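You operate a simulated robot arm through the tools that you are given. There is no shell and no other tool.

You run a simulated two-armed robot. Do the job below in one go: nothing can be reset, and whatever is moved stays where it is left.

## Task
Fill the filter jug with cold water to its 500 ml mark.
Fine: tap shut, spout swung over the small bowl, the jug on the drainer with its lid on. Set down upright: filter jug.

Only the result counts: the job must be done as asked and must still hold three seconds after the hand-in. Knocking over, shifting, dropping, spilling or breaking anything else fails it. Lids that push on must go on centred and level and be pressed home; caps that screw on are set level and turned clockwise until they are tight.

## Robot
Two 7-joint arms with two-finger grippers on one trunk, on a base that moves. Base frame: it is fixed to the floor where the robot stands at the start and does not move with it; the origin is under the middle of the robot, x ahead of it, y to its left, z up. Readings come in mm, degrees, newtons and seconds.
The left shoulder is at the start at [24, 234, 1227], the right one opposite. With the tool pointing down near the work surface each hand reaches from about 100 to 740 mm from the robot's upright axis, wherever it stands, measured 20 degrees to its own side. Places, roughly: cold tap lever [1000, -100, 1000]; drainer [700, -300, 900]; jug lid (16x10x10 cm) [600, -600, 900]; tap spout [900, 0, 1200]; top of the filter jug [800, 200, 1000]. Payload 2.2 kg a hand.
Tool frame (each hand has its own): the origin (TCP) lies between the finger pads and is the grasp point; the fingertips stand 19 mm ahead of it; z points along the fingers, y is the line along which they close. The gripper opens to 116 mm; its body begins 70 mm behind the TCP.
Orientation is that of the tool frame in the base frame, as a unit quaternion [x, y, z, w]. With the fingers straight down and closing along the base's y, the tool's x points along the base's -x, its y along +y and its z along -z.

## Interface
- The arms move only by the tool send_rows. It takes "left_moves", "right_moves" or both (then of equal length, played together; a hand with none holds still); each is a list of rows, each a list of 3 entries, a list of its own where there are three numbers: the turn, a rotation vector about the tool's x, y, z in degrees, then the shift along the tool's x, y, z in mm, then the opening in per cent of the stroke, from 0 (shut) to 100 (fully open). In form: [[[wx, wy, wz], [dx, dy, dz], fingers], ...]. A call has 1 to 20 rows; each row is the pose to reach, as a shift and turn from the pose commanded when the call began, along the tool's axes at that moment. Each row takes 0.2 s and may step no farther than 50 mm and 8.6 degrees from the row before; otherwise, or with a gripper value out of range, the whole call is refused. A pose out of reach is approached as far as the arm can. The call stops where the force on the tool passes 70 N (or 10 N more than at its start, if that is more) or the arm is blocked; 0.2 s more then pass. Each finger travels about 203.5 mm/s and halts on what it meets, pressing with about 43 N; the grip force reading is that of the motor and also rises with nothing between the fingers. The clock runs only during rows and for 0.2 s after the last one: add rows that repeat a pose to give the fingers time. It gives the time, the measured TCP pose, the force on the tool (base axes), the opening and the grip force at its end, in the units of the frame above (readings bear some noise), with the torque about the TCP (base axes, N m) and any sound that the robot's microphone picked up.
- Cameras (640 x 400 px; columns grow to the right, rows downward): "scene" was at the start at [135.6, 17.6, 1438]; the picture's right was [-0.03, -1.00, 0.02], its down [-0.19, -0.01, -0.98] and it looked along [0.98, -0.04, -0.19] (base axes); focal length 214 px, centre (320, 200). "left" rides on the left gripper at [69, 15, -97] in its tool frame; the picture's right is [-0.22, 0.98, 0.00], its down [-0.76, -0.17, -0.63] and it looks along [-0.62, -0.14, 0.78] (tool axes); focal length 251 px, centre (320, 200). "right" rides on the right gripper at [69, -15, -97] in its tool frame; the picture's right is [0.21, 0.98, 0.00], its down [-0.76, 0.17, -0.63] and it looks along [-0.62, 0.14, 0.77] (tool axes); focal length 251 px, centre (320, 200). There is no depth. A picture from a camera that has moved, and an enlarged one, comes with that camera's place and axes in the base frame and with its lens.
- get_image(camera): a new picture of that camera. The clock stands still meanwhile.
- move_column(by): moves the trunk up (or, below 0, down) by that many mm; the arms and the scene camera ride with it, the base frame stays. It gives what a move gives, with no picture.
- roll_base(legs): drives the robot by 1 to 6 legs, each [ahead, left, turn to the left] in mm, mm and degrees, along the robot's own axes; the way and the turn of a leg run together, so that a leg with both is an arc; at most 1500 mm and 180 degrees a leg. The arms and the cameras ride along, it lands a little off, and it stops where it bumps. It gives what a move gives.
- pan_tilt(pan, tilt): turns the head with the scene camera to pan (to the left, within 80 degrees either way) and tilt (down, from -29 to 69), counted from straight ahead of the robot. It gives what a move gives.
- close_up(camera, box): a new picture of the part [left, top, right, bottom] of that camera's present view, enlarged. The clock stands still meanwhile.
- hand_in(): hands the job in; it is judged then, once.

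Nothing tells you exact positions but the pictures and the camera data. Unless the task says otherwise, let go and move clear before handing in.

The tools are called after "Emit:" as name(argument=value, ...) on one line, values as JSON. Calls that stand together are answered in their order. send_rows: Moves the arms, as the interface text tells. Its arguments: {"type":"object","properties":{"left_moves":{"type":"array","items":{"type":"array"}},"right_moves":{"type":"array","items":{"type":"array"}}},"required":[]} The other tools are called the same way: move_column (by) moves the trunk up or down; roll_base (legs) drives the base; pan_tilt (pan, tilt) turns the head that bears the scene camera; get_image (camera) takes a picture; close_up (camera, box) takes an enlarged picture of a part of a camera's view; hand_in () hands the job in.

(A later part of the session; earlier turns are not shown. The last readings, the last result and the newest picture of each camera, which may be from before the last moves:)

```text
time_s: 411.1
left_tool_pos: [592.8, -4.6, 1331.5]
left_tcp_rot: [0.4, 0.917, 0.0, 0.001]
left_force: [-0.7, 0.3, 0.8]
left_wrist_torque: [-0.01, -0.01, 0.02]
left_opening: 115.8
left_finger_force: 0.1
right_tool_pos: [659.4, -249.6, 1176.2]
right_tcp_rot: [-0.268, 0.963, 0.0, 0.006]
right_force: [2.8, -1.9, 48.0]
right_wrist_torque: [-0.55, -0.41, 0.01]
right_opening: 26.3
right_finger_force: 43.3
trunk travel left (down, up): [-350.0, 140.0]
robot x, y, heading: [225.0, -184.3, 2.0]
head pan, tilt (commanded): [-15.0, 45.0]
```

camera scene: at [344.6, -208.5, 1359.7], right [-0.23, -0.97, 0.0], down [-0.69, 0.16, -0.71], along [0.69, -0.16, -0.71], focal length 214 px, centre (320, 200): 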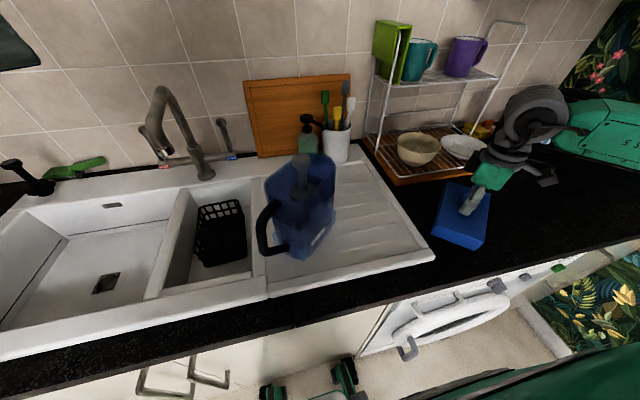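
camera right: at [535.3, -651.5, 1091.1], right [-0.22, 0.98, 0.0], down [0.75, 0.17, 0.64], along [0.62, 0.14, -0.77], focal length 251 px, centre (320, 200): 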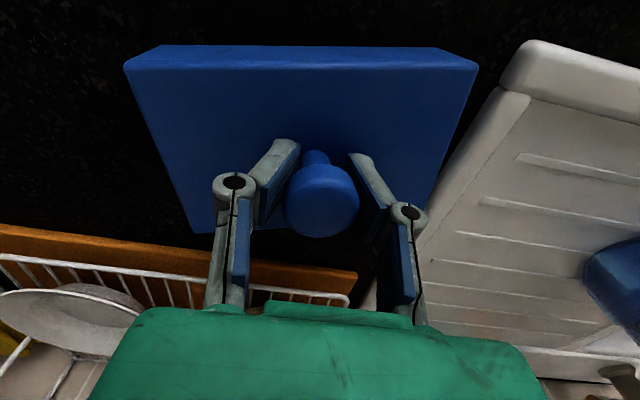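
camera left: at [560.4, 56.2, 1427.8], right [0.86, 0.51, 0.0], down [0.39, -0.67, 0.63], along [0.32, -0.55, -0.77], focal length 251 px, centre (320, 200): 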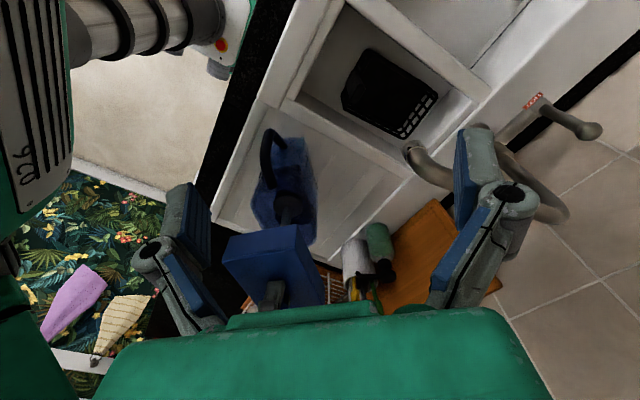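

The load is now centred again at the same height as the first time (TCP 1176), so the lid is bearing evenly on the rim. I'll relax the push to nearly zero, open the fingers in place, and only then rise.

Emit:
send_rows(right_moves=[[[0, 0, 0], [0, 0, -1.5], 15], [[0, 0, 0], [0, 0, -3], 15], [[0, 0, 0], [0, 0, -3], 15]])

Emit:
close_up(camera="scene", box=[255, 160, 325, 210])

Emit:
close_up(camera="scene", box=[300, 130, 360, 190])

Emit:
close_up(camera="left", box=[235, 150, 335, 230])

```text
time_s: 411.9
left_tool_pos: [594.3, -3.1, 1330.7]
left_tcp_rot: [0.399, 0.917, 0.0, 0.0]
left_force: [-0.8, 0.6, -1.1]
left_wrist_torque: [0.0, -0.04, -0.02]
left_opening: 116.2
left_finger_force: 0.0
right_tool_pos: [660.9, -249.2, 1175.3]
right_tcp_rot: [-0.27, 0.963, -0.002, 0.003]
right_force: [1.7, 1.0, 32.0]
right_wrist_torque: [0.33, -1.22, -0.01]
right_opening: 26.4
right_finger_force: 43.1
trunk travel left (down, up): [-350.0, 140.0]
robot x, y, heading: [223.0, -189.0, 1.7]
head pan, tilt (commanded): [-15.0, 45.0]
```

```text
8.00 times, centred on (290, 185) of scene
camera zoom: at [342.1, -204.3, 1360.1], right [-0.23, -0.97, 0.0], down [-0.69, 0.16, -0.71], along [0.69, -0.16, -0.71], focal length 1716 px, centre (560, 320)
```

zoom: 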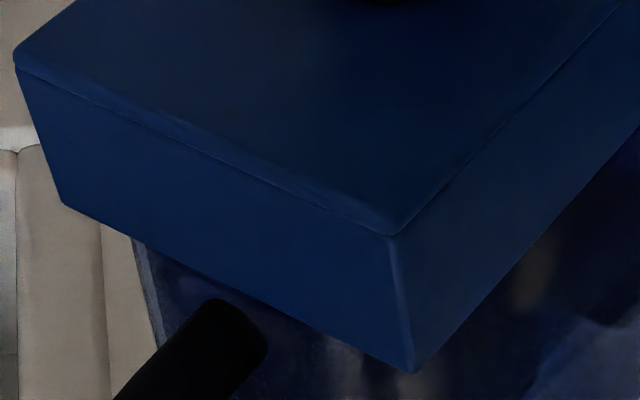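

```text
6.67 times, centred on (330, 160) of scene
camera zoom: at [342.1, -204.3, 1360.1], right [-0.23, -0.97, 0.0], down [-0.69, 0.16, -0.71], along [0.69, -0.16, -0.71], focal length 1430 px, centre (253, 467)
```

zoom: 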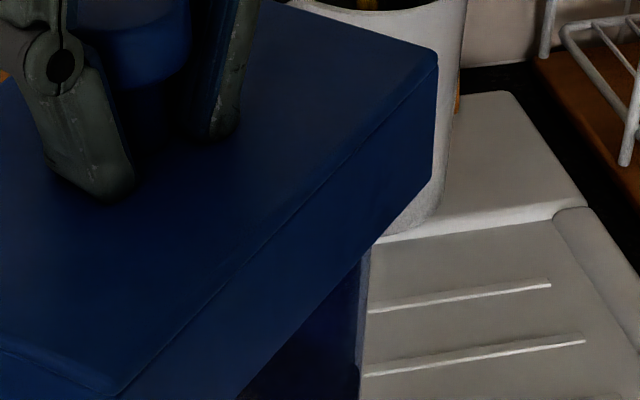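

```text
5.00 times, centred on (285, 190) of left
camera zoom: at [558.3, 57.0, 1428.3], right [0.86, 0.51, 0.0], down [0.39, -0.67, 0.63], along [0.32, -0.55, -0.77], focal length 1257 px, centre (495, 250)
```

zoom: 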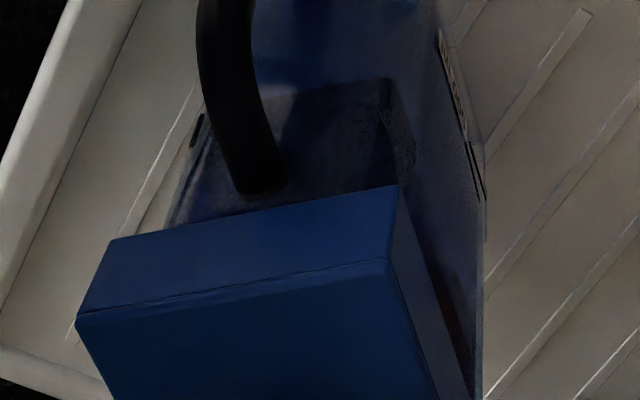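

I need a proper side view to understand the fit. I'll lift the lid off again, take it aside, and lower the trunk so the head camera sees the jug's rim and plunger nearly side-on.

Emit:
send_rows(right_moves=[[[0, 0, 0], [0, 0, -2], 15], [[0, 0, 0], [0, 0, -6], 15], [[0, 0, 0], [0, 0, -13], 15], [[0, 0, 0], [0, 0, -23], 15], [[0, 0, 0], [0, 0, -35], 15], [[0, 0, 0], [0, 0, -48], 15], [[0, 0, 0], [0, 0, -60], 15], [[0, 0, 0], [0, 0, -69], 15], [[0, 0, 0], [0, 0, -75], 15], [[0, 0, 0], [0, 0, -77], 15]])

Emit:
send_rows(right_moves=[[[0, 0, 0], [0.2, -0.2, 0], 15], [[0, 0, 0], [1.6, -1.5, 0], 15], [[0, 0, 0], [5, -4.7, 0], 15], [[0, 0, 0], [10.8, -10.2, 0], 15], [[0, 0, 0], [19.3, -18.2, 0], 15], [[0, 0, 0], [30.4, -28.7, 0], 15], [[0, 0, 0], [43.9, -41.4, 0], 15], [[0, 0, 0], [59.2, -55.9, 0], 15], [[0, 0, 0], [75.9, -71.6, 0], 15], [[0, 0, 0], [93.3, -88, 0], 15], [[0, 0, 0], [110.7, -104.4, 0], 15], [[0, 0, 0], [127.4, -120.1, 0], 15], [[0, 0, 0], [142.7, -134.6, 0], 15], [[0, 0, 0], [156.1, -147.3, 0], 15], [[0, 0, 0], [167.2, -157.8, 0], 15], [[0, 0, 0], [175.7, -165.8, 0], 15], [[0, 0, 0], [181.6, -171.3, 0], 15], [[0, 0, 0], [184.9, -174.5, 0], 15], [[0, 0, 0], [186.3, -175.8, 0], 15], [[0, 0, 0], [186.5, -176, 0], 15]])

Emit:
move_column(by=-60)

Emit:
move_column(by=-60)

Emit:
move_column(by=-60)

Emit:
pan_tilt(pan=-8, tilt=18)

Emit:
get_image(camera="scene")

```text
time_s: 414.1
left_tool_pos: [594.8, -5.1, 1331.0]
left_tcp_rot: [0.399, 0.917, -0.001, 0.0]
left_force: [0.0, -0.2, -0.3]
left_wrist_torque: [0.01, -0.02, -0.01]
left_opening: 116.0
left_finger_force: 0.1
right_tool_pos: [661.7, -251.7, 1252.3]
right_tcp_rot: [-0.269, 0.963, -0.001, 0.002]
right_force: [-0.3, 0.4, -1.2]
right_wrist_torque: [-0.03, -0.01, -0.01]
right_opening: 24.1
right_finger_force: 43.3
trunk travel left (down, up): [-350.0, 140.0]
robot x, y, heading: [224.5, -186.8, 1.9]
head pan, tilt (commanded): [-15.0, 45.0]
```

```text
time_s: 418.3
left_tool_pos: [595.1, -6.2, 1331.4]
left_tcp_rot: [0.399, 0.917, 0.0, -0.001]
left_force: [0.2, -0.6, -0.2]
left_wrist_torque: [0.01, -0.03, 0.02]
left_opening: 115.9
left_finger_force: 0.0
right_tool_pos: [592.4, -500.9, 1250.8]
right_tcp_rot: [-0.269, 0.963, -0.001, 0.003]
right_force: [-0.6, 0.6, -0.4]
right_wrist_torque: [-0.02, 0.04, -0.01]
right_opening: 23.5
right_finger_force: 42.8
trunk travel left (down, up): [-350.0, 140.0]
robot x, y, heading: [224.2, -185.9, 2.0]
head pan, tilt (commanded): [-15.0, 45.0]
```

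```text
time_s: 419.3
left_tool_pos: [595.2, -6.3, 1270.5]
left_tcp_rot: [0.399, 0.917, 0.001, -0.001]
left_force: [-0.3, -0.5, 0.7]
left_wrist_torque: [0.0, -0.03, -0.02]
left_opening: 116.0
left_finger_force: 0.1
right_tool_pos: [591.9, -500.6, 1189.6]
right_tcp_rot: [-0.269, 0.963, -0.001, 0.002]
right_force: [-0.3, 0.3, -0.8]
right_wrist_torque: [0.07, 0.01, 0.02]
right_opening: 23.8
right_finger_force: 42.4
trunk travel left (down, up): [-290.0, 200.0]
robot x, y, heading: [222.5, -184.8, 1.7]
head pan, tilt (commanded): [-15.0, 45.0]
```

```text
time_s: 420.3
left_tool_pos: [595.7, -6.2, 1210.2]
left_tcp_rot: [0.4, 0.917, 0.0, 0.0]
left_force: [-0.2, 0.3, -1.3]
left_wrist_torque: [0.0, -0.02, -0.01]
left_opening: 116.0
left_finger_force: 0.0
right_tool_pos: [592.1, -500.4, 1131.0]
right_tcp_rot: [-0.269, 0.963, -0.001, 0.002]
right_force: [0.0, 0.9, -0.4]
right_wrist_torque: [-0.02, -0.02, 0.0]
right_opening: 23.8
right_finger_force: 43.0
trunk travel left (down, up): [-230.0, 260.0]
robot x, y, heading: [222.3, -187.6, 1.6]
head pan, tilt (commanded): [-15.0, 45.0]
```

```text
time_s: 421.3
left_tool_pos: [595.0, -5.9, 1150.7]
left_tcp_rot: [0.4, 0.917, 0.0, -0.001]
left_force: [0.4, -0.9, 0.6]
left_wrist_torque: [0.02, 0.0, -0.01]
left_opening: 116.0
left_finger_force: 0.1
right_tool_pos: [593.5, -499.9, 1071.2]
right_tcp_rot: [-0.269, 0.963, -0.001, 0.003]
right_force: [0.7, 0.5, -1.1]
right_wrist_torque: [0.0, 0.0, -0.01]
right_opening: 23.8
right_finger_force: 42.8
trunk travel left (down, up): [-170.0, 320.0]
robot x, y, heading: [225.8, -186.8, 1.9]
head pan, tilt (commanded): [-15.0, 45.0]
```

```text
time_s: 422.2
left_tool_pos: [594.5, -6.6, 1151.7]
left_tcp_rot: [0.398, 0.917, 0.001, -0.001]
left_force: [-0.4, 0.1, -0.7]
left_wrist_torque: [0.02, 0.01, -0.02]
left_opening: 116.0
left_finger_force: 0.1
right_tool_pos: [593.1, -499.9, 1070.2]
right_tcp_rot: [-0.268, 0.963, -0.002, 0.002]
right_force: [-0.3, 0.2, -0.8]
right_wrist_torque: [0.0, 0.04, -0.02]
right_opening: 24.0
right_finger_force: 42.7
trunk travel left (down, up): [-170.0, 320.0]
robot x, y, heading: [224.5, -189.8, 2.0]
head pan, tilt (commanded): [-8.0, 18.0]
```

```text
taken
camera scene: at [358.4, -198.7, 1221.5], right [-0.11, -0.99, 0.0], down [-0.31, 0.03, -0.95], along [0.94, -0.1, -0.31], focal length 214 px, centre (320, 200)
```

scene: 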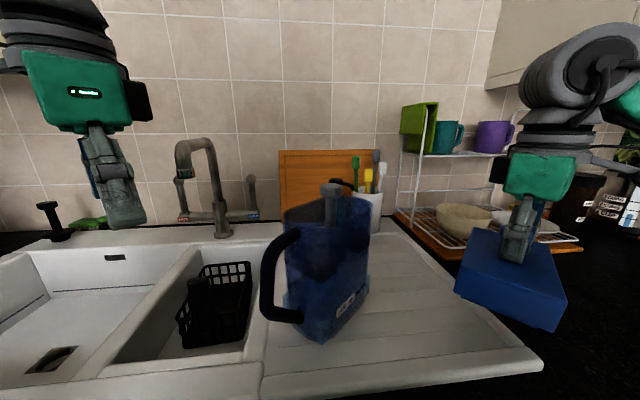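

From here the jug and the hanging lid are seen more side-on. Zooming in on both.

Emit:
close_up(camera="scene", box=[250, 170, 390, 350])

Emit:
close_up(camera="scene", box=[440, 180, 590, 350])

Emit:
close_up(camera="scene", box=[270, 175, 380, 255])

```text
2.22 times, centred on (320, 260) of scene
camera zoom: at [358.4, -198.7, 1221.5], right [-0.11, -0.99, 0.0], down [-0.31, 0.03, -0.95], along [0.94, -0.1, -0.31], focal length 477 px, centre (320, 67)
```

zoom: 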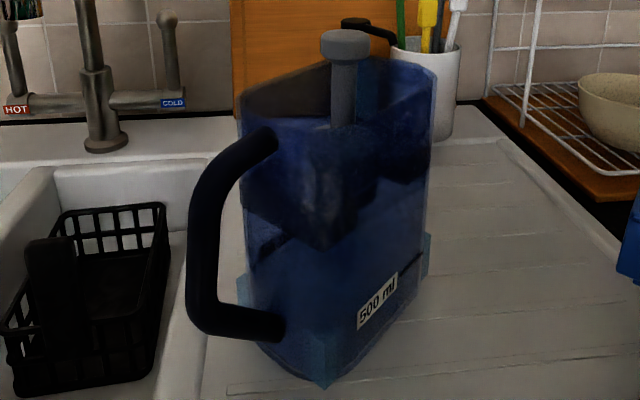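

```text
2.35 times, centred on (515, 265) of scene
camera zoom: at [358.4, -198.7, 1221.5], right [-0.11, -0.99, 0.0], down [-0.31, 0.03, -0.95], along [0.94, -0.1, -0.31], focal length 505 px, centre (-139, 47)
```

zoom: 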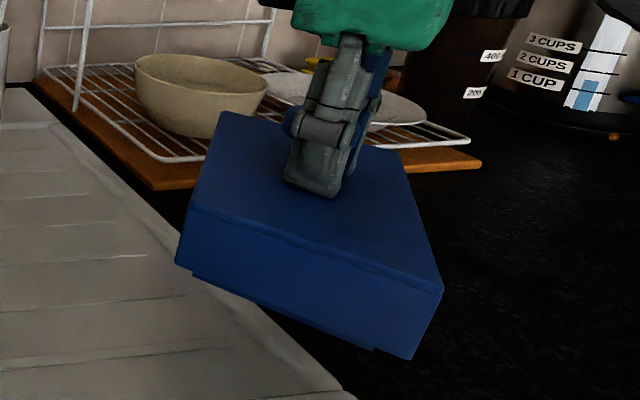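

```text
5.00 times, centred on (325, 215) of scene
camera zoom: at [358.4, -198.7, 1221.5], right [-0.11, -0.99, 0.0], down [-0.31, 0.03, -0.95], along [0.94, -0.1, -0.31], focal length 1072 px, centre (295, 125)
```

zoom: 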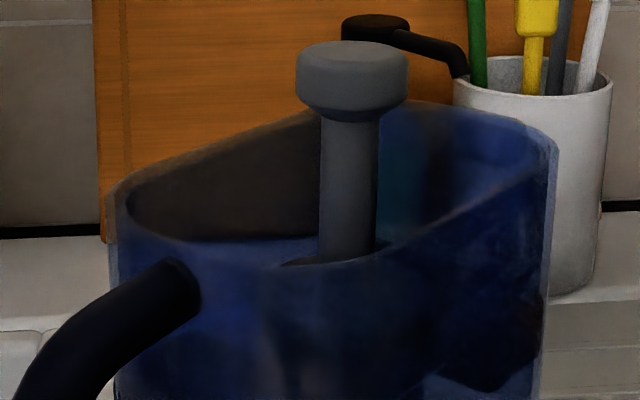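

Now it's clear: the lid has a shallow locating lip (about 5 mm) under its body, so at the height of my last two presses the lip was in and the body sat on the rim; it only came off because I lifted while still gripping. Before redoing it properly, I'll check the water mark from this flatter view.

Emit:
close_up(camera="scene", box=[285, 270, 375, 345])

Emit:
close_up(camera="scene", box=[335, 275, 380, 310])

Emit:
close_up(camera="scene", box=[450, 270, 580, 350])

```text
5.33 times, centred on (330, 308) of scene
camera zoom: at [358.4, -198.7, 1221.5], right [-0.11, -0.99, 0.0], down [-0.31, 0.03, -0.95], along [0.94, -0.1, -0.31], focal length 1144 px, centre (267, -373)
```

zoom: 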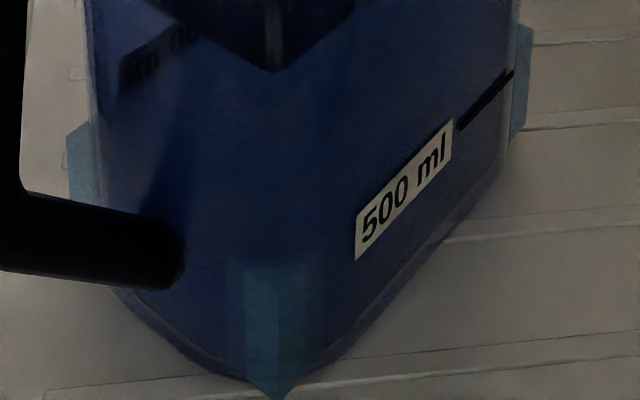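

```text
11.43 times, centred on (358, 292) of scene
camera zoom: at [358.4, -198.7, 1221.5], right [-0.11, -0.99, 0.0], down [-0.31, 0.03, -0.95], along [0.94, -0.1, -0.31], focal length 2451 px, centre (-109, -857)
```

zoom: 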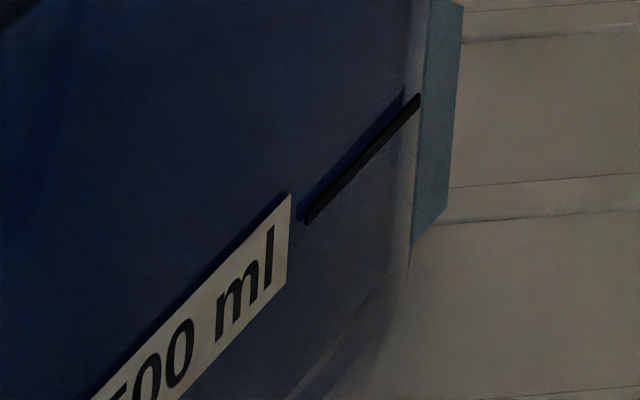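

```text
4.92 times, centred on (515, 310) of scene
camera zoom: at [358.4, -198.7, 1221.5], right [-0.11, -0.99, 0.0], down [-0.31, 0.03, -0.95], along [0.94, -0.1, -0.31], focal length 1056 px, centre (-640, -342)
```

zoom: 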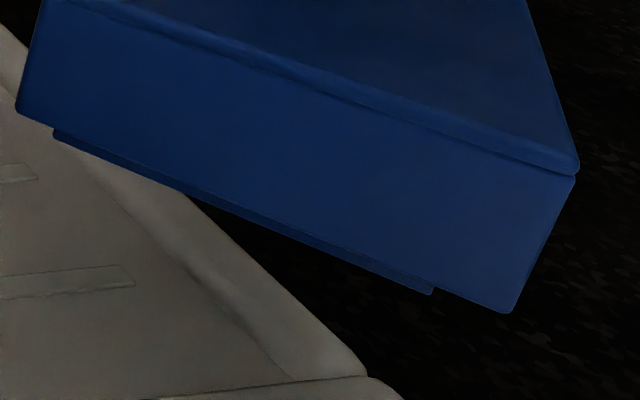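

The lip is about 10 mm tall, so fully home should be near TCP 1171; both presses stopped some 5 mm short. With the refined geometry (rim near z 1103-1106, centre about [670, -247.6]), I'll raise the trunk and bring the lid back for a careful, force-guided insertion.

Emit:
move_column(by=60)

Emit:
move_column(by=60)

Emit:
move_column(by=60)

Emit:
send_rows(right_moves=[[[0, 0, 0], [-0.2, 0.2, 0], 15], [[0, 0, 0], [-1.6, 1.5, 0], 15], [[0, 0, 0], [-5.1, 4.8, 0], 15], [[0, 0, 0], [-11, 10.4, 0], 15], [[0, 0, 0], [-19.7, 18.6, 0], 15], [[0, 0, 0], [-31.1, 29.3, 0], 15], [[0, 0, 0], [-44.9, 42.3, 0], 15], [[0, 0, 0], [-60.5, 57, 0], 15], [[0, 0, 0], [-77.6, 73.1, 0], 15], [[0, 0, 0], [-95.4, 89.9, 0], 15], [[0, 0, 0], [-113.1, 106.6, 0], 15], [[0, 0, 0], [-130.2, 122.7, 0], 15], [[0, 0, 0], [-145.8, 137.4, 0], 15], [[0, 0, 0], [-159.6, 150.4, 0], 15], [[0, 0, 0], [-171, 161.1, 0], 15], [[0, 0, 0], [-179.7, 169.3, 0], 15], [[0, 0, 0], [-185.6, 174.9, 0], 15], [[0, 0, 0], [-189.1, 178.2, 0], 15], [[0, 0, 0], [-190.5, 179.5, 0], 15], [[0, 0, 0], [-190.7, 179.7, 0], 15]])

Emit:
send_rows(right_moves=[[[0, 0, 0], [0, 0, 0.5], 15], [[0, 0, 0], [0, 0, 3], 15], [[0, 0, 0], [0, 0, 9], 15], [[0, 0, 0], [0, 0, 18], 15], [[0, 0, 0], [0, 0, 29], 15], [[0, 0, 0], [0, 0, 40], 15], [[0, 0, 0], [0, 0, 50], 15], [[0, 0, 0], [0, 0, 57], 15], [[0, 0, 0], [0, 0, 61], 15], [[0, 0, 0], [0, 0, 63], 15]])

```text
time_s: 423.2
left_tool_pos: [594.7, -6.4, 1210.9]
left_tcp_rot: [0.399, 0.917, 0.001, -0.001]
left_force: [0.5, 0.5, 0.7]
left_wrist_torque: [0.01, 0.01, 0.01]
left_opening: 116.3
left_finger_force: 0.0
right_tool_pos: [592.5, -500.3, 1129.8]
right_tcp_rot: [-0.269, 0.963, -0.002, 0.001]
right_force: [-0.3, 0.1, -0.9]
right_wrist_torque: [-0.02, 0.01, 0.02]
right_opening: 23.6
right_finger_force: 43.0
trunk travel left (down, up): [-230.0, 260.0]
robot x, y, heading: [223.8, -186.5, 1.8]
head pan, tilt (commanded): [-8.0, 18.0]
```

```text
time_s: 424.2
left_tool_pos: [595.3, -5.1, 1270.7]
left_tcp_rot: [0.399, 0.917, 0.0, -0.001]
left_force: [-0.4, -0.5, 0.7]
left_wrist_torque: [0.0, 0.0, 0.02]
left_opening: 116.0
left_finger_force: 0.2
right_tool_pos: [593.1, -500.5, 1190.0]
right_tcp_rot: [-0.269, 0.963, -0.002, 0.001]
right_force: [-0.2, 0.6, -1.4]
right_wrist_torque: [0.0, 0.03, -0.03]
right_opening: 23.7
right_finger_force: 43.0
trunk travel left (down, up): [-290.0, 200.0]
robot x, y, heading: [226.3, -186.2, 1.9]
head pan, tilt (commanded): [-8.0, 18.0]
```

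```text
time_s: 425.2
left_tool_pos: [595.3, -6.2, 1330.7]
left_tcp_rot: [0.399, 0.917, 0.0, 0.0]
left_force: [-0.2, 0.5, -0.1]
left_wrist_torque: [-0.02, 0.0, 0.01]
left_opening: 116.0
left_finger_force: 0.1
right_tool_pos: [592.5, -501.0, 1250.3]
right_tcp_rot: [-0.269, 0.963, -0.002, 0.002]
right_force: [0.8, 0.8, -0.5]
right_wrist_torque: [-0.02, 0.02, 0.03]
right_opening: 23.8
right_finger_force: 42.9
trunk travel left (down, up): [-350.0, 140.0]
robot x, y, heading: [222.0, -186.4, 1.7]
head pan, tilt (commanded): [-8.0, 18.0]
```

```text
time_s: 429.4
left_tool_pos: [595.4, -3.7, 1330.0]
left_tcp_rot: [0.398, 0.917, -0.001, 0.0]
left_force: [0.2, -0.6, -0.1]
left_wrist_torque: [0.01, -0.02, -0.01]
left_opening: 115.6
left_finger_force: 0.1
right_tool_pos: [662.4, -245.9, 1251.8]
right_tcp_rot: [-0.268, 0.963, -0.002, 0.003]
right_force: [-0.2, 0.4, -0.3]
right_wrist_torque: [0.0, 0.0, -0.01]
right_opening: 24.0
right_finger_force: 42.7
trunk travel left (down, up): [-350.0, 140.0]
robot x, y, heading: [224.5, -188.4, 2.0]
head pan, tilt (commanded): [-8.0, 18.0]
```

```text
time_s: 431.6
left_tool_pos: [594.2, -4.2, 1330.3]
left_tcp_rot: [0.4, 0.917, -0.001, 0.0]
left_force: [0.4, -0.6, 0.1]
left_wrist_torque: [0.0, 0.01, -0.01]
left_opening: 115.9
left_finger_force: 0.1
right_tool_pos: [663.2, -246.6, 1188.3]
right_tcp_rot: [-0.268, 0.963, -0.002, 0.001]
right_force: [0.3, 0.7, -0.8]
right_wrist_torque: [0.0, 0.0, 0.04]
right_opening: 23.7
right_finger_force: 43.1
trunk travel left (down, up): [-350.0, 140.0]
robot x, y, heading: [226.6, -188.9, 2.0]
head pan, tilt (commanded): [-8.0, 18.0]
```

Emit:
send_rows(right_moves=[[[0, 0, 0], [0, 0, 2], 15], [[0, 0, 0], [0, 0, 4], 15], [[0, 0, 0], [0, 0, 6], 15], [[0, 0, 0], [0, 0, 8], 15], [[0, 0, 0], [0, 0, 9], 15]])

Emit:
send_rows(right_moves=[[[0, 0, 0], [0, 0, 1.5], 15], [[0, 0, 0], [0, 0, 3], 15], [[0, 0, 0], [0, 0, 3], 15]])

```text
time_s: 432.8
left_tool_pos: [594.0, -4.5, 1331.0]
left_tcp_rot: [0.399, 0.917, -0.001, 0.0]
left_force: [-0.4, -0.1, -0.3]
left_wrist_torque: [0.01, -0.01, -0.02]
left_opening: 116.2
left_finger_force: 0.2
right_tool_pos: [663.6, -246.5, 1181.1]
right_tcp_rot: [-0.269, 0.963, -0.001, 0.004]
right_force: [-0.2, -1.1, 10.7]
right_wrist_torque: [0.8, 0.16, 0.07]
right_opening: 23.6
right_finger_force: 43.2
trunk travel left (down, up): [-350.0, 140.0]
robot x, y, heading: [227.6, -189.1, 2.1]
head pan, tilt (commanded): [-8.0, 18.0]
```

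```text
time_s: 433.6
left_tool_pos: [593.7, -7.0, 1331.8]
left_tcp_rot: [0.399, 0.917, 0.001, 0.001]
left_force: [0.1, -0.1, -0.3]
left_wrist_torque: [-0.01, 0.03, 0.03]
left_opening: 116.0
left_finger_force: 0.1
right_tool_pos: [661.6, -247.2, 1179.9]
right_tcp_rot: [-0.268, 0.963, -0.001, 0.006]
right_force: [3.4, -4.3, 39.7]
right_wrist_torque: [1.25, -1.34, -0.15]
right_opening: 23.8
right_finger_force: 43.1
trunk travel left (down, up): [-350.0, 140.0]
robot x, y, heading: [225.4, -189.1, 2.1]
head pan, tilt (commanded): [-8.0, 18.0]
```

The contact has flipped to the +v side, so the right spot lies between: about 2 mm toward me and 4 mm to the right of here. I'll lift slightly, shift, and press again.

Emit:
send_rows(right_moves=[[[0, 0, 0], [0, 0, -4], 15], [[0, 0, 0], [1.2, -0.8, -6], 15], [[0, 0, 0], [2.6, -1.7, -6], 15], [[0, 0, 0], [3.6, -2.3, -6], 15], [[0, 0, 0], [3.6, -2.3, -4], 15], [[0, 0, 0], [3.6, -2.3, -2], 15], [[0, 0, 0], [3.6, -2.3, -1], 15], [[0, 0, 0], [3.6, -2.3, -1], 15]])

Emit:
send_rows(right_moves=[[[0, 0, 0], [0, 0, 1.5], 15], [[0, 0, 0], [0, 0, 3], 15], [[0, 0, 0], [0, 0, 3], 15]])

```text
time_s: 435.4
left_tool_pos: [595.3, -4.0, 1330.3]
left_tcp_rot: [0.398, 0.917, -0.001, -0.001]
left_force: [0.3, -0.2, -0.1]
left_wrist_torque: [0.0, -0.04, 0.0]
left_opening: 116.0
left_finger_force: 0.0
right_tool_pos: [660.8, -250.3, 1174.8]
right_tcp_rot: [-0.269, 0.963, -0.003, -0.001]
right_force: [0.6, 0.0, -1.4]
right_wrist_torque: [-0.04, 0.0, -0.02]
right_opening: 23.4
right_finger_force: 42.3
trunk travel left (down, up): [-350.0, 140.0]
robot x, y, heading: [224.2, -187.3, 2.0]
head pan, tilt (commanded): [-8.0, 18.0]
```

```text
time_s: 436.2
left_tool_pos: [594.6, -4.3, 1330.9]
left_tcp_rot: [0.398, 0.917, -0.001, 0.0]
left_force: [-0.4, -0.3, 0.3]
left_wrist_torque: [-0.01, 0.02, 0.01]
left_opening: 116.0
left_finger_force: 0.0
right_tool_pos: [662.8, -250.5, 1174.4]
right_tcp_rot: [-0.27, 0.963, -0.001, 0.002]
right_force: [-0.7, -0.2, 1.1]
right_wrist_torque: [0.02, 0.22, 0.01]
right_opening: 23.8
right_finger_force: 43.0
trunk travel left (down, up): [-350.0, 140.0]
robot x, y, heading: [226.1, -186.6, 1.8]
head pan, tilt (commanded): [-8.0, 18.0]
```

The lip has dropped into the opening: I'm at 1174.5 with practically no force. Pressing on to seat it.

Emit:
send_rows(right_moves=[[[0, 0, 0], [0, 0, 1.5], 15], [[0, 0, 0], [0, 0, 3], 15], [[0, 0, 0], [0, 0, 4], 15], [[0, 0, 0], [0, 0, 4], 15]])

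Emit:
pan_tilt(pan=-8, tilt=40)

Emit:
close_up(camera="scene", box=[250, 80, 390, 250])

```text
time_s: 437.2
left_tool_pos: [593.9, -4.8, 1330.4]
left_tcp_rot: [0.4, 0.917, 0.0, 0.0]
left_force: [0.3, -0.7, -0.5]
left_wrist_torque: [-0.01, -0.02, 0.03]
left_opening: 115.8
left_finger_force: 0.0
right_tool_pos: [660.5, -250.4, 1173.0]
right_tcp_rot: [-0.269, 0.963, -0.001, 0.004]
right_force: [7.7, -2.9, 39.8]
right_wrist_torque: [-0.79, 1.36, 0.0]
right_opening: 23.7
right_finger_force: 43.3
trunk travel left (down, up): [-350.0, 140.0]
robot x, y, heading: [223.8, -184.7, 1.6]
head pan, tilt (commanded): [-8.0, 18.0]
```

```text
time_s: 438.1
left_tool_pos: [594.2, -5.6, 1331.4]
left_tcp_rot: [0.399, 0.917, 0.0, 0.0]
left_force: [-0.4, 0.7, -0.7]
left_wrist_torque: [0.02, -0.03, 0.0]
left_opening: 115.6
left_finger_force: 0.0
right_tool_pos: [661.5, -251.1, 1172.0]
right_tcp_rot: [-0.268, 0.963, -0.001, 0.004]
right_force: [7.8, -4.4, 42.3]
right_wrist_torque: [-0.79, 1.44, 0.04]
right_opening: 23.7
right_finger_force: 43.0
trunk travel left (down, up): [-350.0, 140.0]
robot x, y, heading: [224.3, -186.4, 1.9]
head pan, tilt (commanded): [-8.0, 40.0]
```

```text
2.35 times, centred on (320, 165) of scene
camera zoom: at [348.5, -196.5, 1367.5], right [-0.11, -0.99, 0.0], down [-0.64, 0.07, -0.77], along [0.76, -0.08, -0.64], focal length 505 px, centre (320, 282)
```

zoom: 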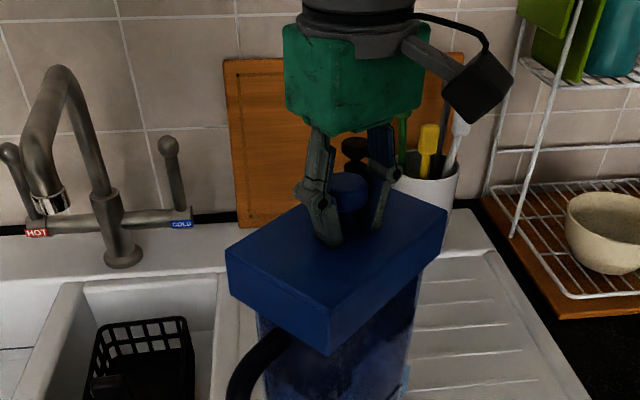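

Seated at 1172 with an even 40 N push. Now I relax the push to nearly nothing without lifting, and open the fingers in place.

Emit:
send_rows(right_moves=[[[0, 0, 0], [0, 0, -1], 15], [[0, 0, 0], [0, 0, -2], 15], [[0, 0, 0], [0, 0, -2.5], 15], [[0, 0, 0], [0, 0, -2.5], 15]])

```text
time_s: 439.1
left_tool_pos: [594.5, -3.5, 1330.5]
left_tcp_rot: [0.399, 0.917, -0.001, 0.0]
left_force: [-0.1, 0.3, 0.7]
left_wrist_torque: [0.02, 0.03, -0.01]
left_opening: 116.0
left_finger_force: 0.2
right_tool_pos: [661.0, -250.3, 1172.1]
right_tcp_rot: [-0.269, 0.963, -0.002, 0.001]
right_force: [6.7, -0.5, 23.9]
right_wrist_torque: [0.01, 0.59, 0.05]
right_opening: 23.3
right_finger_force: 42.8
trunk travel left (down, up): [-350.0, 140.0]
robot x, y, heading: [227.6, -185.1, 1.6]
head pan, tilt (commanded): [-8.0, 40.0]
```

Emit:
send_rows(right_moves=[[[0, 0, 0], [0, 0, -1], 15], [[0, 0, 0], [0, 0, -1.5], 15], [[0, 0, 0], [0, 0, -1.5], 15]])

Emit:
send_rows(right_moves=[[[0, 0, 0], [0, 0, 0], 24], [[0, 0, 0], [0, 0, 0], 30], [[0, 0, 0], [0, 0, 0], 38], [[0, 0, 0], [0, 0, 0], 46], [[0, 0, 0], [0, 0, 0], 54], [[0, 0, 0], [0, 0, 0], 62], [[0, 0, 0], [0, 0, 0], 62]])

Emit:
close_up(camera="scene", box=[250, 80, 390, 250])

Emit:
close_up(camera="right", box=[110, 0, 520, 260])

```text
time_s: 439.9
left_tool_pos: [596.2, -5.4, 1330.9]
left_tcp_rot: [0.399, 0.917, -0.001, -0.001]
left_force: [0.4, 0.2, 0.6]
left_wrist_torque: [-0.01, 0.01, -0.01]
left_opening: 116.3
left_finger_force: 0.0
right_tool_pos: [662.1, -251.3, 1173.0]
right_tcp_rot: [-0.269, 0.963, -0.003, 0.001]
right_force: [-0.2, -0.3, -1.1]
right_wrist_torque: [-0.01, 0.01, 0.0]
right_opening: 23.4
right_finger_force: 42.9
trunk travel left (down, up): [-350.0, 140.0]
robot x, y, heading: [223.1, -186.3, 1.8]
head pan, tilt (commanded): [-8.0, 40.0]
```

```text
time_s: 441.4
left_tool_pos: [594.8, -4.5, 1330.4]
left_tcp_rot: [0.398, 0.917, -0.001, 0.0]
left_force: [0.1, 0.5, -0.2]
left_wrist_torque: [-0.01, -0.01, 0.01]
left_opening: 115.6
left_finger_force: 0.1
right_tool_pos: [662.1, -249.8, 1173.9]
right_tcp_rot: [-0.269, 0.963, -0.002, 0.002]
right_force: [0.6, 0.5, 0.4]
right_wrist_torque: [0.01, 0.0, -0.01]
right_opening: 71.9
right_finger_force: 0.1
trunk travel left (down, up): [-350.0, 140.0]
robot x, y, heading: [223.7, -186.2, 1.9]
head pan, tilt (commanded): [-8.0, 40.0]
```

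```text
2.35 times, centred on (320, 165) of scene
camera zoom: at [351.4, -195.6, 1366.8], right [-0.11, -0.99, 0.0], down [-0.64, 0.07, -0.76], along [0.76, -0.08, -0.65], focal length 505 px, centre (320, 282)
```

zoom: 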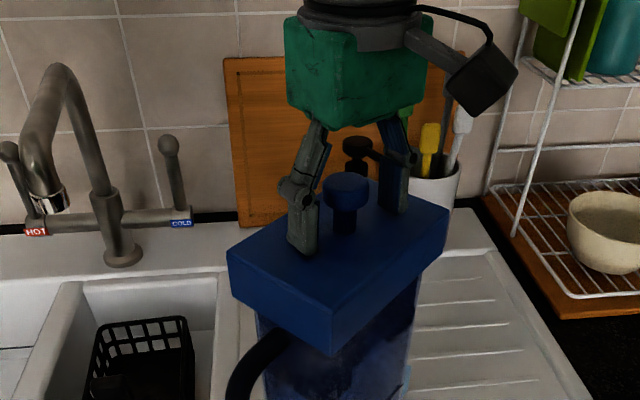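

```text
1.54 times, centred on (315, 130) of right
camera zoom: at [609.8, -299.8, 1271.4], right [-0.69, 0.72, 0.0], down [0.56, 0.54, 0.63], along [0.46, 0.43, -0.77], focal length 387 px, centre (328, 308)
```

zoom: 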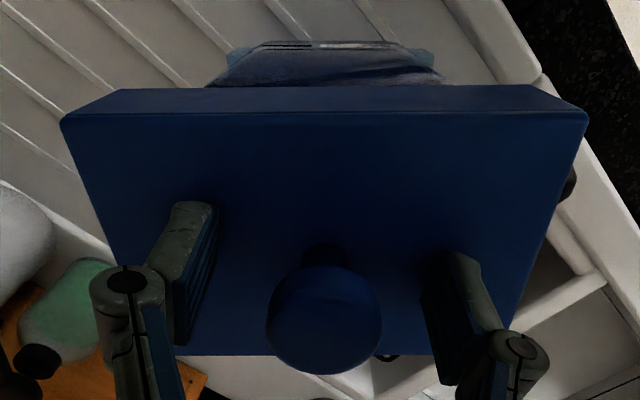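

The lid stayed in place. Rising straight up, then I'll press once more from above with closed fingers to be sure it's home.

Emit:
send_rows(right_moves=[[[0, 0, 0], [0, 0, -1], 62], [[0, 0, 0], [0, 0, -5], 62], [[0, 0, 0], [0, 0, -12], 62], [[0, 0, 0], [0, 0, -22], 62], [[0, 0, 0], [0, 0, -34], 62], [[0, 0, 0], [0, 0, -46], 62], [[0, 0, 0], [0, 0, -56], 50], [[0, 0, 0], [0, 0, -63], 30], [[0, 0, 0], [0, 0, -67], 10], [[0, 0, 0], [0, 0, -68], 0], [[0, 0, 0], [0, 0, -68], 0]])

Emit:
close_up(camera="scene", box=[250, 80, 390, 250])

Emit:
close_up(camera="right", box=[110, 0, 520, 260])

Emit:
close_up(camera="left", box=[220, 110, 350, 290])

```text
time_s: 443.9
left_tool_pos: [594.3, -4.6, 1330.2]
left_tcp_rot: [0.398, 0.917, -0.001, 0.0]
left_force: [0.1, -0.5, 0.5]
left_wrist_torque: [-0.01, -0.01, 0.01]
left_opening: 116.0
left_finger_force: 0.0
right_tool_pos: [660.1, -250.1, 1243.3]
right_tcp_rot: [-0.269, 0.963, -0.001, 0.002]
right_force: [0.9, 0.1, -0.4]
right_wrist_torque: [0.0, -0.04, 0.0]
right_opening: 0.3
right_finger_force: 28.1
trunk travel left (down, up): [-350.0, 140.0]
robot x, y, heading: [225.1, -188.1, 1.9]
head pan, tilt (commanded): [-8.0, 40.0]
```

```text
2.35 times, centred on (320, 165) of scene
camera zoom: at [351.3, -195.6, 1366.8], right [-0.11, -0.99, 0.0], down [-0.64, 0.07, -0.76], along [0.76, -0.08, -0.65], focal length 505 px, centre (320, 282)
```

zoom: 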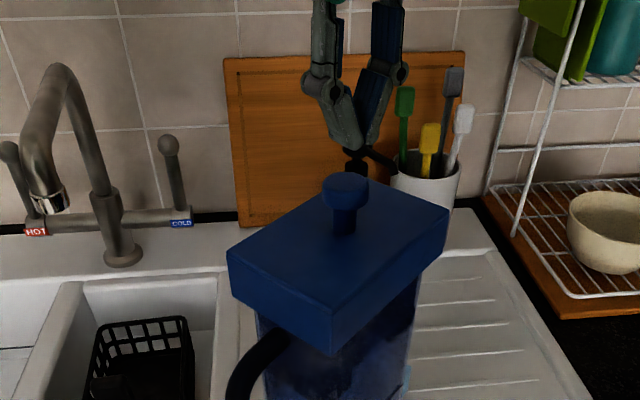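

```text
1.54 times, centred on (315, 130) of right
camera zoom: at [608.4, -299.4, 1339.9], right [-0.69, 0.72, 0.0], down [0.56, 0.54, 0.63], along [0.46, 0.43, -0.77], focal length 387 px, centre (328, 308)
```

zoom: 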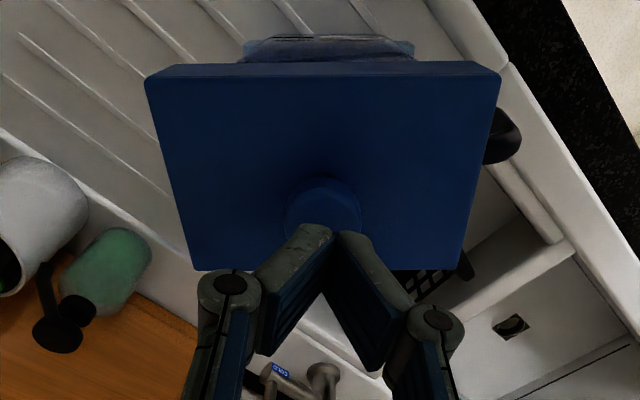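

```text
2.22 times, centred on (285, 200) of left
camera zoom: at [560.2, 56.2, 1427.8], right [0.86, 0.51, 0.0], down [0.39, -0.67, 0.63], along [0.32, -0.55, -0.77], focal length 559 px, centre (398, 200)
```

zoom: 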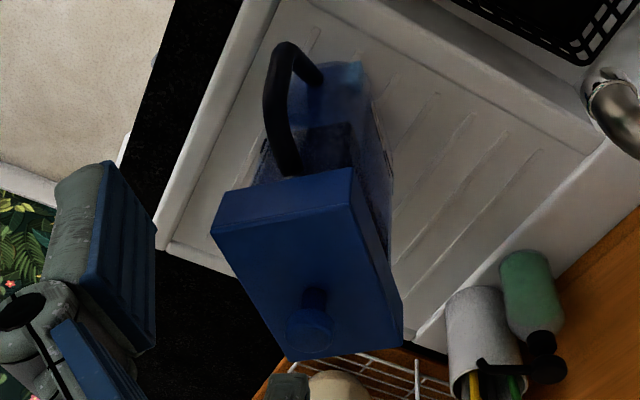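

The lid sits level and centred. I'll now press on top of the knob with the closed fingertips to make sure it's fully home.

Emit:
send_rows(right_moves=[[[0, 0, 0], [-1, -0.8, 1], 0], [[0, 0, 0], [-2.5, -2, 5], 0], [[0, 0, 0], [-3.7, -3, 12], 0], [[0, 0, 0], [-4.1, -3.3, 19], 0], [[0, 0, 0], [-4.1, -3.3, 25], 0], [[0, 0, 0], [-4.1, -3.3, 29], 0], [[0, 0, 0], [-4.1, -3.3, 31], 0]])

Emit:
send_rows(right_moves=[[[0, 0, 0], [0, 0, 2], 0], [[0, 0, 0], [0, 0, 4], 0], [[0, 0, 0], [0, 0, 6], 0], [[0, 0, 0], [0, 0, 6], 0]])

Emit:
close_up(camera="scene", box=[250, 80, 390, 250])

```text
time_s: 445.4
left_tool_pos: [595.1, -4.9, 1331.0]
left_tcp_rot: [0.398, 0.917, -0.001, 0.0]
left_force: [-1.0, -0.8, 0.3]
left_wrist_torque: [-0.02, -0.02, 0.02]
left_opening: 115.9
left_finger_force: 0.1
right_tool_pos: [666.6, -251.3, 1210.1]
right_tcp_rot: [-0.268, 0.963, -0.002, 0.002]
right_force: [0.0, -0.3, -0.7]
right_wrist_torque: [-0.02, -0.02, 0.01]
right_opening: 0.0
right_finger_force: 28.9
trunk travel left (down, up): [-350.0, 140.0]
robot x, y, heading: [224.4, -184.2, 2.0]
head pan, tilt (commanded): [-8.0, 40.0]
```

```text
time_s: 446.4
left_tool_pos: [592.8, -5.2, 1332.4]
left_tcp_rot: [0.4, 0.917, -0.001, 0.0]
left_force: [0.6, -0.4, 0.1]
left_wrist_torque: [0.01, -0.03, -0.02]
left_opening: 116.0
left_finger_force: 0.1
right_tool_pos: [665.4, -251.3, 1208.9]
right_tcp_rot: [-0.268, 0.963, 0.0, 0.006]
right_force: [10.5, -4.2, 53.0]
right_wrist_torque: [-0.12, -0.07, 0.0]
right_opening: 5.7
right_finger_force: 28.3
trunk travel left (down, up): [-350.0, 140.0]
robot x, y, heading: [227.3, -191.1, 1.6]
head pan, tilt (commanded): [-8.0, 40.0]
```

```text
2.35 times, centred on (320, 165) of scene
camera zoom: at [347.8, -196.3, 1367.8], right [-0.11, -0.99, 0.0], down [-0.64, 0.07, -0.77], along [0.76, -0.08, -0.64], focal length 505 px, centre (320, 282)
```

zoom: 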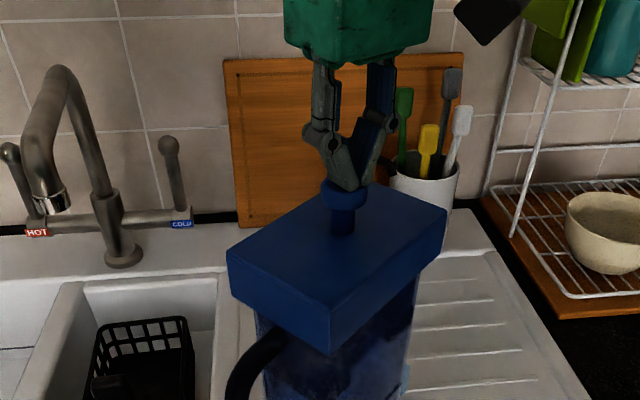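

Pressing with 53 N gives no further travel, so the lid is home. I'll withdraw the right hand upward and to the right.

Emit:
send_rows(right_moves=[[[0, 0, 0], [0, 0, -4], 0], [[0, 0, 0], [0, 0, -10], 0], [[0, 0, 0], [0, 0, -18], 0], [[0, 0, 0], [0, 0, -28], 0], [[0, 0, 0], [0, 0, -40], 0], [[0, 0, 0], [0, 0, -52], 0], [[0, 0, 0], [0, 0, -62], 0], [[0, 0, 0], [0, 0, -69], 0], [[0, 0, 0], [0, 0, -73], 0], [[0, 0, 0], [0, 0, -74], 0]])

Emit:
send_rows(right_moves=[[[0, 0, 0], [0.2, -0.2, 0], 0], [[0, 0, 0], [1.6, -1.5, 0], 0], [[0, 0, 0], [5, -4.7, 0], 0], [[0, 0, 0], [10.8, -10.2, 0], 0], [[0, 0, 0], [19.3, -18.2, 0], 10], [[0, 0, 0], [30.4, -28.7, 0], 20], [[0, 0, 0], [43.9, -41.4, 0], 30], [[0, 0, 0], [59.2, -55.9, 0], 40], [[0, 0, 0], [75.9, -71.6, 0], 50], [[0, 0, 0], [93.3, -88, 0], 50], [[0, 0, 0], [110.7, -104.4, 0], 50], [[0, 0, 0], [127.4, -120.1, 0], 50], [[0, 0, 0], [142.7, -134.6, 0], 50], [[0, 0, 0], [156.1, -147.3, 0], 50], [[0, 0, 0], [167.2, -157.8, 0], 50], [[0, 0, 0], [175.7, -165.8, 0], 50], [[0, 0, 0], [181.6, -171.3, 0], 50], [[0, 0, 0], [184.9, -174.5, 0], 50], [[0, 0, 0], [186.3, -175.8, 0], 50], [[0, 0, 0], [186.5, -176, 0], 50]])

Emit:
move_column(by=-60)

Emit:
move_column(by=-60)

Emit:
move_column(by=-60)

Emit:
pan_tilt(pan=-8, tilt=18)

Emit:
get_image(camera="scene")

Emit:
close_up(camera="scene", box=[250, 140, 390, 350])

Emit:
close_up(camera="scene", box=[260, 180, 380, 250])

```text
time_s: 448.6
left_tool_pos: [594.5, -5.7, 1331.3]
left_tcp_rot: [0.399, 0.917, -0.001, -0.001]
left_force: [-0.1, 0.1, 0.5]
left_wrist_torque: [0.0, 0.02, -0.01]
left_opening: 116.0
left_finger_force: 0.0
right_tool_pos: [666.0, -250.7, 1279.1]
right_tcp_rot: [-0.269, 0.963, -0.001, 0.003]
right_force: [-1.0, -1.3, -0.5]
right_wrist_torque: [0.01, -0.01, 0.0]
right_opening: 0.0
right_finger_force: 28.5
trunk travel left (down, up): [-350.0, 140.0]
robot x, y, heading: [223.9, -185.6, 1.7]
head pan, tilt (commanded): [-8.0, 40.0]
```

```text
time_s: 452.9
left_tool_pos: [595.8, -6.9, 1330.4]
left_tcp_rot: [0.399, 0.917, 0.001, -0.001]
left_force: [-0.2, 0.3, -0.4]
left_wrist_torque: [0.02, 0.0, -0.04]
left_opening: 115.9
left_finger_force: 0.1
right_tool_pos: [597.0, -499.6, 1277.8]
right_tcp_rot: [-0.268, 0.963, -0.001, 0.002]
right_force: [-0.3, 1.0, -0.4]
right_wrist_torque: [0.0, 0.01, -0.03]
right_opening: 57.9
right_finger_force: 0.1
trunk travel left (down, up): [-350.0, 140.0]
robot x, y, heading: [223.7, -189.8, 1.7]
head pan, tilt (commanded): [-8.0, 40.0]
```

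```text
time_s: 453.9
left_tool_pos: [594.9, -6.8, 1270.5]
left_tcp_rot: [0.4, 0.916, 0.0, 0.0]
left_force: [0.2, 1.1, -1.2]
left_wrist_torque: [0.03, 0.0, -0.01]
left_opening: 116.1
left_finger_force: 0.1
right_tool_pos: [597.8, -500.4, 1218.2]
right_tcp_rot: [-0.269, 0.963, -0.001, 0.003]
right_force: [0.3, -0.2, 0.0]
right_wrist_torque: [0.0, 0.04, -0.01]
right_opening: 58.1
right_finger_force: 0.0
trunk travel left (down, up): [-290.0, 200.0]
robot x, y, heading: [223.3, -187.0, 1.7]
head pan, tilt (commanded): [-8.0, 40.0]
```

```text
time_s: 454.9
left_tool_pos: [593.4, -6.5, 1211.7]
left_tcp_rot: [0.399, 0.917, 0.001, 0.0]
left_force: [0.2, 0.2, 0.0]
left_wrist_torque: [-0.02, -0.01, 0.0]
left_opening: 116.0
left_finger_force: 0.0
right_tool_pos: [596.9, -500.3, 1158.2]
right_tcp_rot: [-0.269, 0.963, -0.001, 0.002]
right_force: [-1.0, 0.2, -0.3]
right_wrist_torque: [-0.04, -0.02, 0.03]
right_opening: 58.0
right_finger_force: 0.2
trunk travel left (down, up): [-230.0, 260.0]
robot x, y, heading: [222.2, -186.1, 1.8]
head pan, tilt (commanded): [-8.0, 40.0]
```

```text
time_s: 455.9
left_tool_pos: [594.9, -6.7, 1150.9]
left_tcp_rot: [0.4, 0.917, 0.001, -0.001]
left_force: [0.0, -0.1, -0.2]
left_wrist_torque: [-0.03, 0.02, 0.0]
left_opening: 116.1
left_finger_force: 0.1
right_tool_pos: [596.3, -499.6, 1098.7]
right_tcp_rot: [-0.269, 0.963, 0.0, 0.002]
right_force: [-0.7, -0.1, -0.2]
right_wrist_torque: [-0.01, 0.0, 0.04]
right_opening: 57.8
right_finger_force: 0.0
trunk travel left (down, up): [-170.0, 320.0]
robot x, y, heading: [220.7, -189.5, 1.8]
head pan, tilt (commanded): [-8.0, 40.0]
```

```text
time_s: 456.7
left_tool_pos: [594.8, -6.3, 1150.3]
left_tcp_rot: [0.399, 0.917, 0.001, 0.0]
left_force: [0.0, -0.4, -0.3]
left_wrist_torque: [0.0, -0.01, -0.01]
left_opening: 115.9
left_finger_force: 0.1
right_tool_pos: [598.3, -499.7, 1099.5]
right_tcp_rot: [-0.269, 0.963, -0.001, 0.003]
right_force: [-0.4, 1.0, -0.4]
right_wrist_torque: [0.0, 0.01, -0.03]
right_opening: 58.2
right_finger_force: 0.1
trunk travel left (down, up): [-170.0, 320.0]
robot x, y, heading: [226.3, -187.8, 1.6]
head pan, tilt (commanded): [-8.0, 18.0]
```

```text
taken
camera scene: at [358.4, -198.6, 1221.5], right [-0.11, -0.99, 0.0], down [-0.31, 0.03, -0.95], along [0.94, -0.1, -0.31], focal length 214 px, centre (320, 200)
```

scene: 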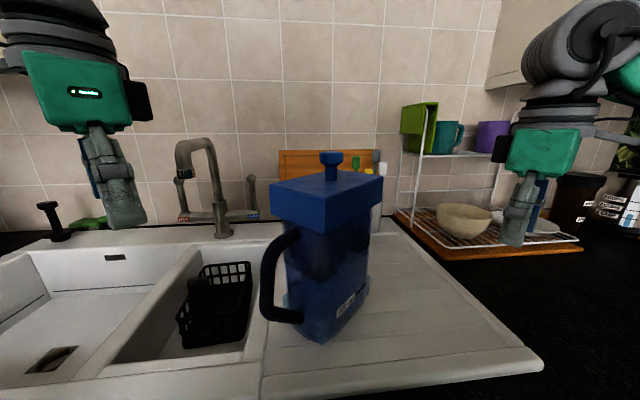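

```text
1.90 times, centred on (320, 245) of scene
camera zoom: at [358.4, -198.6, 1221.5], right [-0.11, -0.99, 0.0], down [-0.31, 0.03, -0.95], along [0.94, -0.1, -0.31], focal length 408 px, centre (320, 114)
```

zoom: 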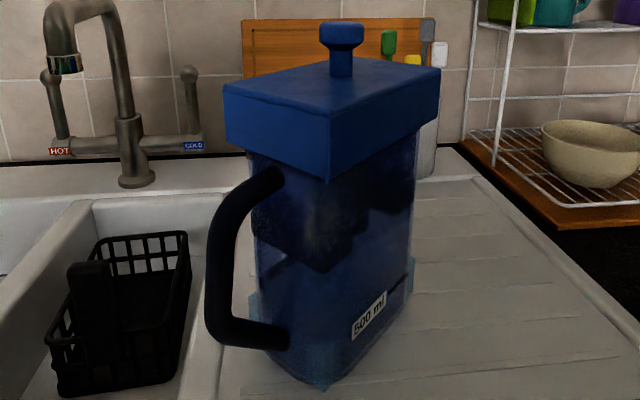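

```text
5.33 times, centred on (320, 215) of scene
camera zoom: at [358.4, -198.6, 1221.5], right [-0.11, -0.99, 0.0], down [-0.31, 0.03, -0.95], along [0.94, -0.1, -0.31], focal length 1144 px, centre (320, 120)
```

zoom: 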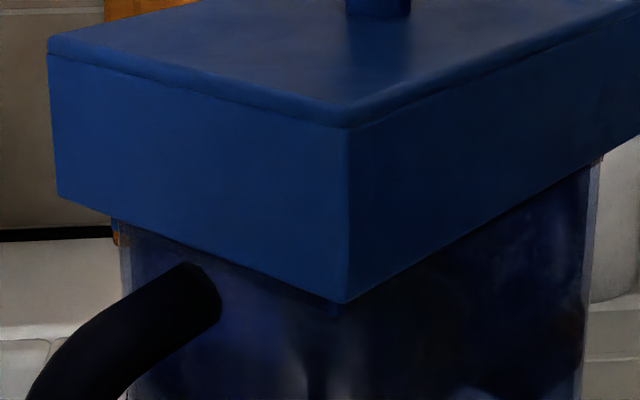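

The lid is on. I'll zoom closely at both ends of the joint to check that it's level and fully down.

Emit:
close_up(camera="scene", box=[268, 205, 308, 235])

Emit:
close_up(camera="scene", box=[345, 190, 385, 220])

Emit:
close_up(camera="scene", box=[300, 215, 350, 250])

```text
13.33 times, centred on (288, 220) of scene
camera zoom: at [358.4, -198.6, 1221.5], right [-0.11, -0.99, 0.0], down [-0.31, 0.03, -0.95], along [0.94, -0.1, -0.31], focal length 2860 px, centre (747, -67)
```

zoom: 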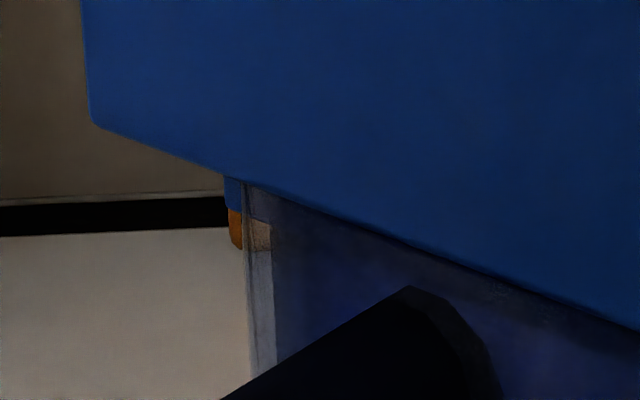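

```text
13.33 times, centred on (365, 205) of scene
camera zoom: at [358.4, -198.6, 1221.5], right [-0.11, -0.99, 0.0], down [-0.31, 0.03, -0.95], along [0.94, -0.1, -0.31], focal length 2860 px, centre (-280, 133)
```

zoom: 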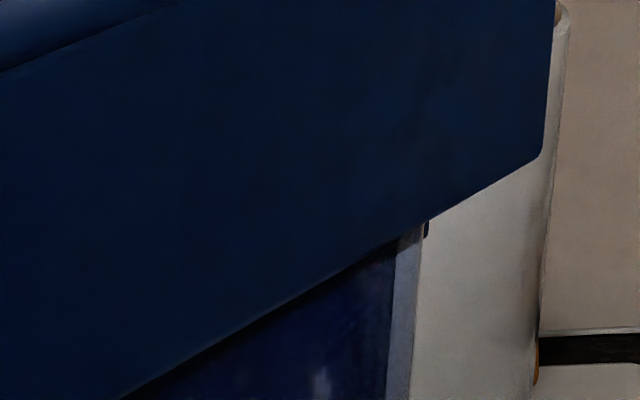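

```text
11.43 times, centred on (325, 232) of scene
camera zoom: at [358.4, -198.6, 1221.5], right [-0.11, -0.99, 0.0], down [-0.31, 0.03, -0.95], along [0.94, -0.1, -0.31], focal length 2451 px, centre (263, -171)
```

zoom: 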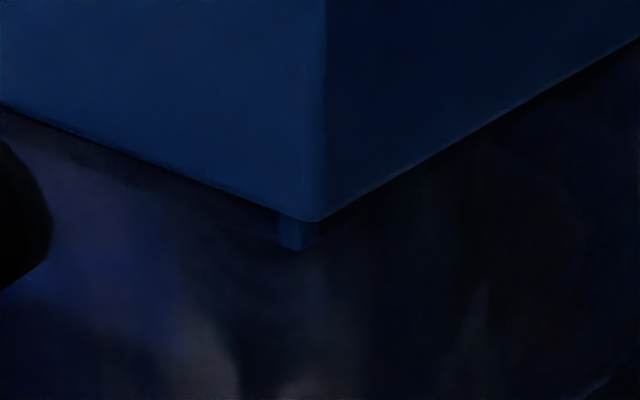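

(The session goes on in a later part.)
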